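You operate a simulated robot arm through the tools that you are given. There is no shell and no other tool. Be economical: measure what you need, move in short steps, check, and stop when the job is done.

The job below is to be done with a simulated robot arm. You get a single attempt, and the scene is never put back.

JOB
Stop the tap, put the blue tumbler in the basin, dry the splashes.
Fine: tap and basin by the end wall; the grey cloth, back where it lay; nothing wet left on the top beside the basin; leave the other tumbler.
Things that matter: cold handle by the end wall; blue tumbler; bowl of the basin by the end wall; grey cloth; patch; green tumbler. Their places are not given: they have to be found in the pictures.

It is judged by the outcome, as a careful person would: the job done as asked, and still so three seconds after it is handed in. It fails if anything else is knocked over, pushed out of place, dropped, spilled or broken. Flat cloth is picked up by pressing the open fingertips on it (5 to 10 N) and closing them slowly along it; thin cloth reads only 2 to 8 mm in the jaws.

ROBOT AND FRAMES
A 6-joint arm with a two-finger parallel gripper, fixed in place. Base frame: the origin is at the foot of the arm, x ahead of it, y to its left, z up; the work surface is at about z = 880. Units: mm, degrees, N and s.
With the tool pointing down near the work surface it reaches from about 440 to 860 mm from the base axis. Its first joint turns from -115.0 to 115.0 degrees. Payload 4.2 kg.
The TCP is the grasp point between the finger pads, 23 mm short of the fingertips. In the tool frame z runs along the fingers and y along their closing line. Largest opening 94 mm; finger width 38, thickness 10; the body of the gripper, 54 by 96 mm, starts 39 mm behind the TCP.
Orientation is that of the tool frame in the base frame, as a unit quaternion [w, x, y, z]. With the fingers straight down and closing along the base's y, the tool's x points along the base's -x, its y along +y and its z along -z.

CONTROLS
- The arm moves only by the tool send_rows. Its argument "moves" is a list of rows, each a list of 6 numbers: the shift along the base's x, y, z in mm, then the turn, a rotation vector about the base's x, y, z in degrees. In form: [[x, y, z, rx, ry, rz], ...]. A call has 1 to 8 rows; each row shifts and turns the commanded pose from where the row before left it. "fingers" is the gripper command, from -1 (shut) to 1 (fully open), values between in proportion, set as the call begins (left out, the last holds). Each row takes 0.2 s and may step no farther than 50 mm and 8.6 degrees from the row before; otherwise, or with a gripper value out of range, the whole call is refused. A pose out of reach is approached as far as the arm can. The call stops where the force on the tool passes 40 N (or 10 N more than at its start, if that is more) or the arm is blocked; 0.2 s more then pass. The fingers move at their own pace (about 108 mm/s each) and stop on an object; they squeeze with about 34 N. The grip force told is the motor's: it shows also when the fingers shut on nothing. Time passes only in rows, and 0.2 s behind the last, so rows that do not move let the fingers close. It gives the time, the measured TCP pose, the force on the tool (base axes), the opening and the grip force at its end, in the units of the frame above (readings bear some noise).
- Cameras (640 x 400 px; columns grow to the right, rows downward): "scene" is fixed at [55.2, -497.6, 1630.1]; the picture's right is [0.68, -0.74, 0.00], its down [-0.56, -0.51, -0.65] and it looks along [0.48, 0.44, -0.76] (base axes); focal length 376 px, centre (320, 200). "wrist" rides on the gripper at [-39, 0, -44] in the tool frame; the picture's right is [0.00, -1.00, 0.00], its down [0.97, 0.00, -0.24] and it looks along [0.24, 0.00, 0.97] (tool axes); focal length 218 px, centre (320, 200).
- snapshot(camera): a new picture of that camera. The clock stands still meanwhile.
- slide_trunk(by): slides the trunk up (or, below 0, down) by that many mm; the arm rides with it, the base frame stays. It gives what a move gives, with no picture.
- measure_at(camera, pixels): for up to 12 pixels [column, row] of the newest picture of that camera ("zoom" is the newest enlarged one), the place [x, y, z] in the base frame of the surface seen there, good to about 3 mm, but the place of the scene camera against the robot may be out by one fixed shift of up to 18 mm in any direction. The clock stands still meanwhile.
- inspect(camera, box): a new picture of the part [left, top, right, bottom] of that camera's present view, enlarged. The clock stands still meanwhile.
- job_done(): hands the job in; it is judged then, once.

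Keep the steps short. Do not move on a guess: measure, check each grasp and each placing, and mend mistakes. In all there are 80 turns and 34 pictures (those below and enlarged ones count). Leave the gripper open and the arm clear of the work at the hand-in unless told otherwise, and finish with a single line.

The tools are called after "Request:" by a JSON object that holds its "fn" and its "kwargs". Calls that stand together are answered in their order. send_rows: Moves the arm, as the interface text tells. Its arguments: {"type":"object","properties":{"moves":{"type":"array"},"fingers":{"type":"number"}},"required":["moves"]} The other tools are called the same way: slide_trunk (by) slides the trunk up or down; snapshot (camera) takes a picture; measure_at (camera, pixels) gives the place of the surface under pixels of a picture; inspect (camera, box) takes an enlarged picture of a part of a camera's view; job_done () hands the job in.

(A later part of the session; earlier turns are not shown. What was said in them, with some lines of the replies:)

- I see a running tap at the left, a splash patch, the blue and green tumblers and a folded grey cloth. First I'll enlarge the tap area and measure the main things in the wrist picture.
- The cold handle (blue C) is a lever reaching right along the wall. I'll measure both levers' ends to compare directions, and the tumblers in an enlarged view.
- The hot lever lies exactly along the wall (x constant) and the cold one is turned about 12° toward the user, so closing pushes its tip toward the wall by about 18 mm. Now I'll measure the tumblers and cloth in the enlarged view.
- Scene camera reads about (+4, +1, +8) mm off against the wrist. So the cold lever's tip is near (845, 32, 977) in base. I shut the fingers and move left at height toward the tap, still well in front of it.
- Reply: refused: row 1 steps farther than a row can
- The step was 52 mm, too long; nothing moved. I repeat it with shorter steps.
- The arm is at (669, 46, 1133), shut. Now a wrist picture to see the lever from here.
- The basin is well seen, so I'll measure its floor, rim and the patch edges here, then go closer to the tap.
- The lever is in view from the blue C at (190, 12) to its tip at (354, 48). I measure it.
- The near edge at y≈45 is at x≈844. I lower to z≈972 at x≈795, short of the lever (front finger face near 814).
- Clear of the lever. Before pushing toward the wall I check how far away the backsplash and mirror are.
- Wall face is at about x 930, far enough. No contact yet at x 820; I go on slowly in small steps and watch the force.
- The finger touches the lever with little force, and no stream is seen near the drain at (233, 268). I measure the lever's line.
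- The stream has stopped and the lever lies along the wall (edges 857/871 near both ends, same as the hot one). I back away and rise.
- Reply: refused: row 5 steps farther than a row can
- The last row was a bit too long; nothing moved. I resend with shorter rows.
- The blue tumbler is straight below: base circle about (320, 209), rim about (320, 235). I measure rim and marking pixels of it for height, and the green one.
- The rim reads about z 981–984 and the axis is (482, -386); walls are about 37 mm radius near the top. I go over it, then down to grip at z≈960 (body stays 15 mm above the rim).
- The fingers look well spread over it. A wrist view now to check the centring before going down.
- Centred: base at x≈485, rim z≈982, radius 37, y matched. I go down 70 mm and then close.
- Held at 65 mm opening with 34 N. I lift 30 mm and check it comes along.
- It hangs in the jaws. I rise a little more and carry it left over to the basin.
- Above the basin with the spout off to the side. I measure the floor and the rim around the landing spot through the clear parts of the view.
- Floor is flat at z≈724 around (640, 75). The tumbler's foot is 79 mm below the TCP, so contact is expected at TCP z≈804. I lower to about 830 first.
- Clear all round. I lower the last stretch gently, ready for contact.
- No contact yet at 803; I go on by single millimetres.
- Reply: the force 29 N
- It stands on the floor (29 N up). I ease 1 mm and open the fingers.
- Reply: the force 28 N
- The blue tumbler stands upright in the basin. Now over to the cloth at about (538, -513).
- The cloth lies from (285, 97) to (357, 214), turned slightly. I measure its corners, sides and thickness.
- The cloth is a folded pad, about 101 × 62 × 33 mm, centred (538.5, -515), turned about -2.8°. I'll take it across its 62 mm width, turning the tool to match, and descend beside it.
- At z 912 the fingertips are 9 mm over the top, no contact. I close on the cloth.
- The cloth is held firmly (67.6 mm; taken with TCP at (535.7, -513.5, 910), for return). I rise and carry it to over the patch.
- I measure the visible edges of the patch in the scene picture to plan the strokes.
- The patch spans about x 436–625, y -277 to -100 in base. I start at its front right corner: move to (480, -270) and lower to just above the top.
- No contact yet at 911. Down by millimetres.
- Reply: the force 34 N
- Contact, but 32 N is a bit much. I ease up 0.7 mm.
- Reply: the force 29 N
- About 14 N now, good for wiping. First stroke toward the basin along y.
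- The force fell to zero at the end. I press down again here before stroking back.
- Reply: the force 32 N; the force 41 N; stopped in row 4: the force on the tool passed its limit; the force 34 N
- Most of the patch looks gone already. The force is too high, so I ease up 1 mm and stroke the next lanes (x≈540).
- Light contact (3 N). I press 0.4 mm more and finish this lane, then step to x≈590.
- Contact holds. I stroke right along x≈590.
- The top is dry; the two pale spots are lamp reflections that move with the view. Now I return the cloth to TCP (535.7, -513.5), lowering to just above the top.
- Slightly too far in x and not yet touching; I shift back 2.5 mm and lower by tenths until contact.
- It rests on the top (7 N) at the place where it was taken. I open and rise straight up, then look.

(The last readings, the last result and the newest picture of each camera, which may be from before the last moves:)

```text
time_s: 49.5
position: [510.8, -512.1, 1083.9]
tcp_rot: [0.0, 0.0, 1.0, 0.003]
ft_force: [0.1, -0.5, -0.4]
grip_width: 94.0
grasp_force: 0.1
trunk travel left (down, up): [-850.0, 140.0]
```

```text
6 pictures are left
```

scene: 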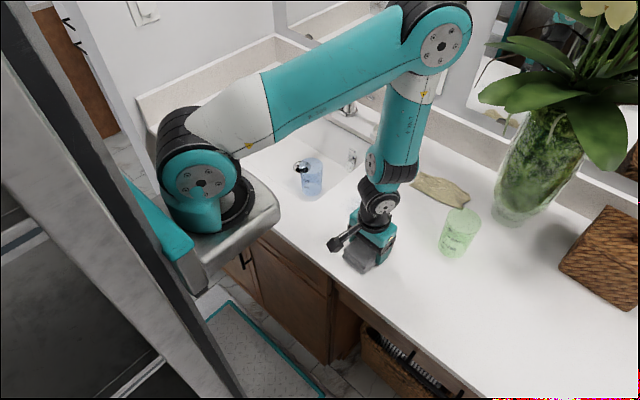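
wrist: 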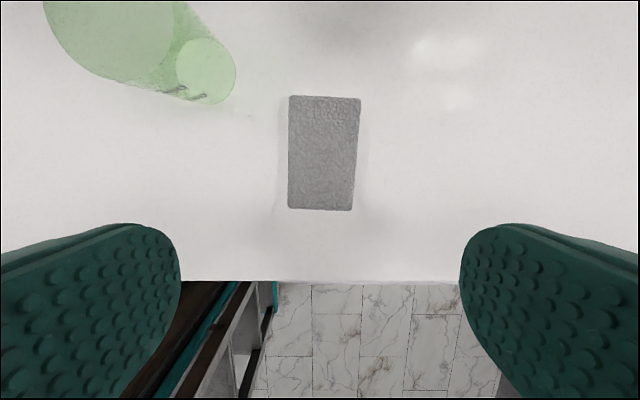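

I check the cloth's corners against the first readings, and the patch area and tap from the scene.

Request:
{"fn": "measure_at", "kwargs": {"camera": "wrist", "pixels": [[293, 99], [357, 102], [349, 207], [291, 203], [320, 152], [207, 66]]}}

Request:
{"fn": "snapshot", "kwargs": {"camera": "scene"}}

Request:
{"fn": "inspect", "kwargs": {"camera": "scene", "box": [250, 40, 458, 170]}}

Request:
{"fn": "inspect", "kwargs": {"camera": "scene", "box": [290, 150, 482, 270]}}

```text
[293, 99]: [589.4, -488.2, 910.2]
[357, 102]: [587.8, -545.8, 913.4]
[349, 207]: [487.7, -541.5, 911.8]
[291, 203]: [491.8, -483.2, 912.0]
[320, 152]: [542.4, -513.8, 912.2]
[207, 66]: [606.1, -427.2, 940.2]
```

```text
5 pictures are left
```

scene: 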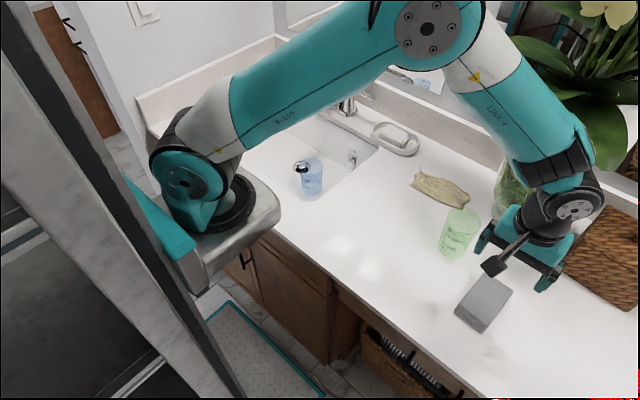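

```text
3.08 times, centred on (354, 105) of scene
```

zoom: 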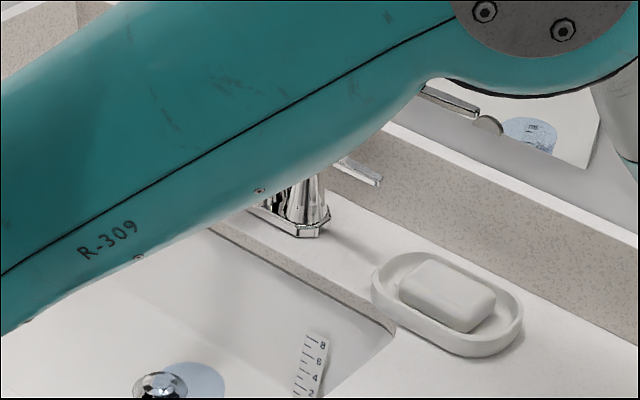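

```text
3.33 times, centred on (386, 210) of scene
```

zoom: 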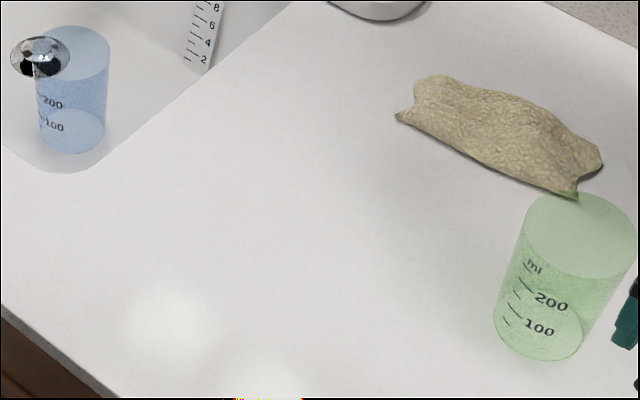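

The cloth is back within 2 mm, the patch is gone, the blue tumbler stands in the basin, and no water runs. I raise the open gripper clear toward its starting place.

Request:
{"fn": "send_rows", "kwargs": {"moves": [[0, 0, 40, 0, 0, 0], [0, 20, 30, 0, 0, 0], [3, 45, 0, 0, 0, 0], [3, 45, 0, 0, 0, 0], [3, 45, 0, 0, 0, 0], [3, 45, 0, 0, 0, 0]], "fingers": 1}}

Request:
{"fn": "inspect", "kwargs": {"camera": "scene", "box": [240, 40, 528, 340]}}

```text
time_s: 50.9
position: [524.4, -313.9, 1155.1]
tcp_rot: [0.001, 0.001, 1.0, 0.002]
ft_force: [0.0, -0.4, -0.4]
grip_width: 94.0
grasp_force: 0.0
trunk travel left (down, up): [-850.0, 140.0]
```

```text
1.33 times, centred on (384, 190) of scene
```

zoom: 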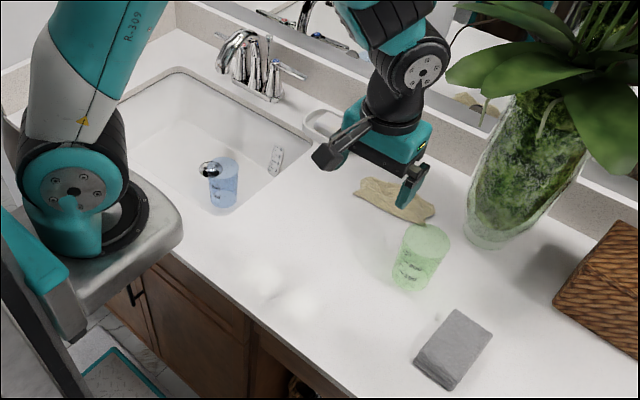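

Tap off, tumbler upright in the basin, top dry, cloth in its place, the rest untouched. I hand it in.

Request:
{"fn": "job_done", "kwargs": {}}

```text
The job is handed in.
```

The tap is off, the blue tumbler is standing in the basin, the splashes are wiped dry, the grey cloth is back within about 4 mm of where it lay, and the green tumbler was left alone.
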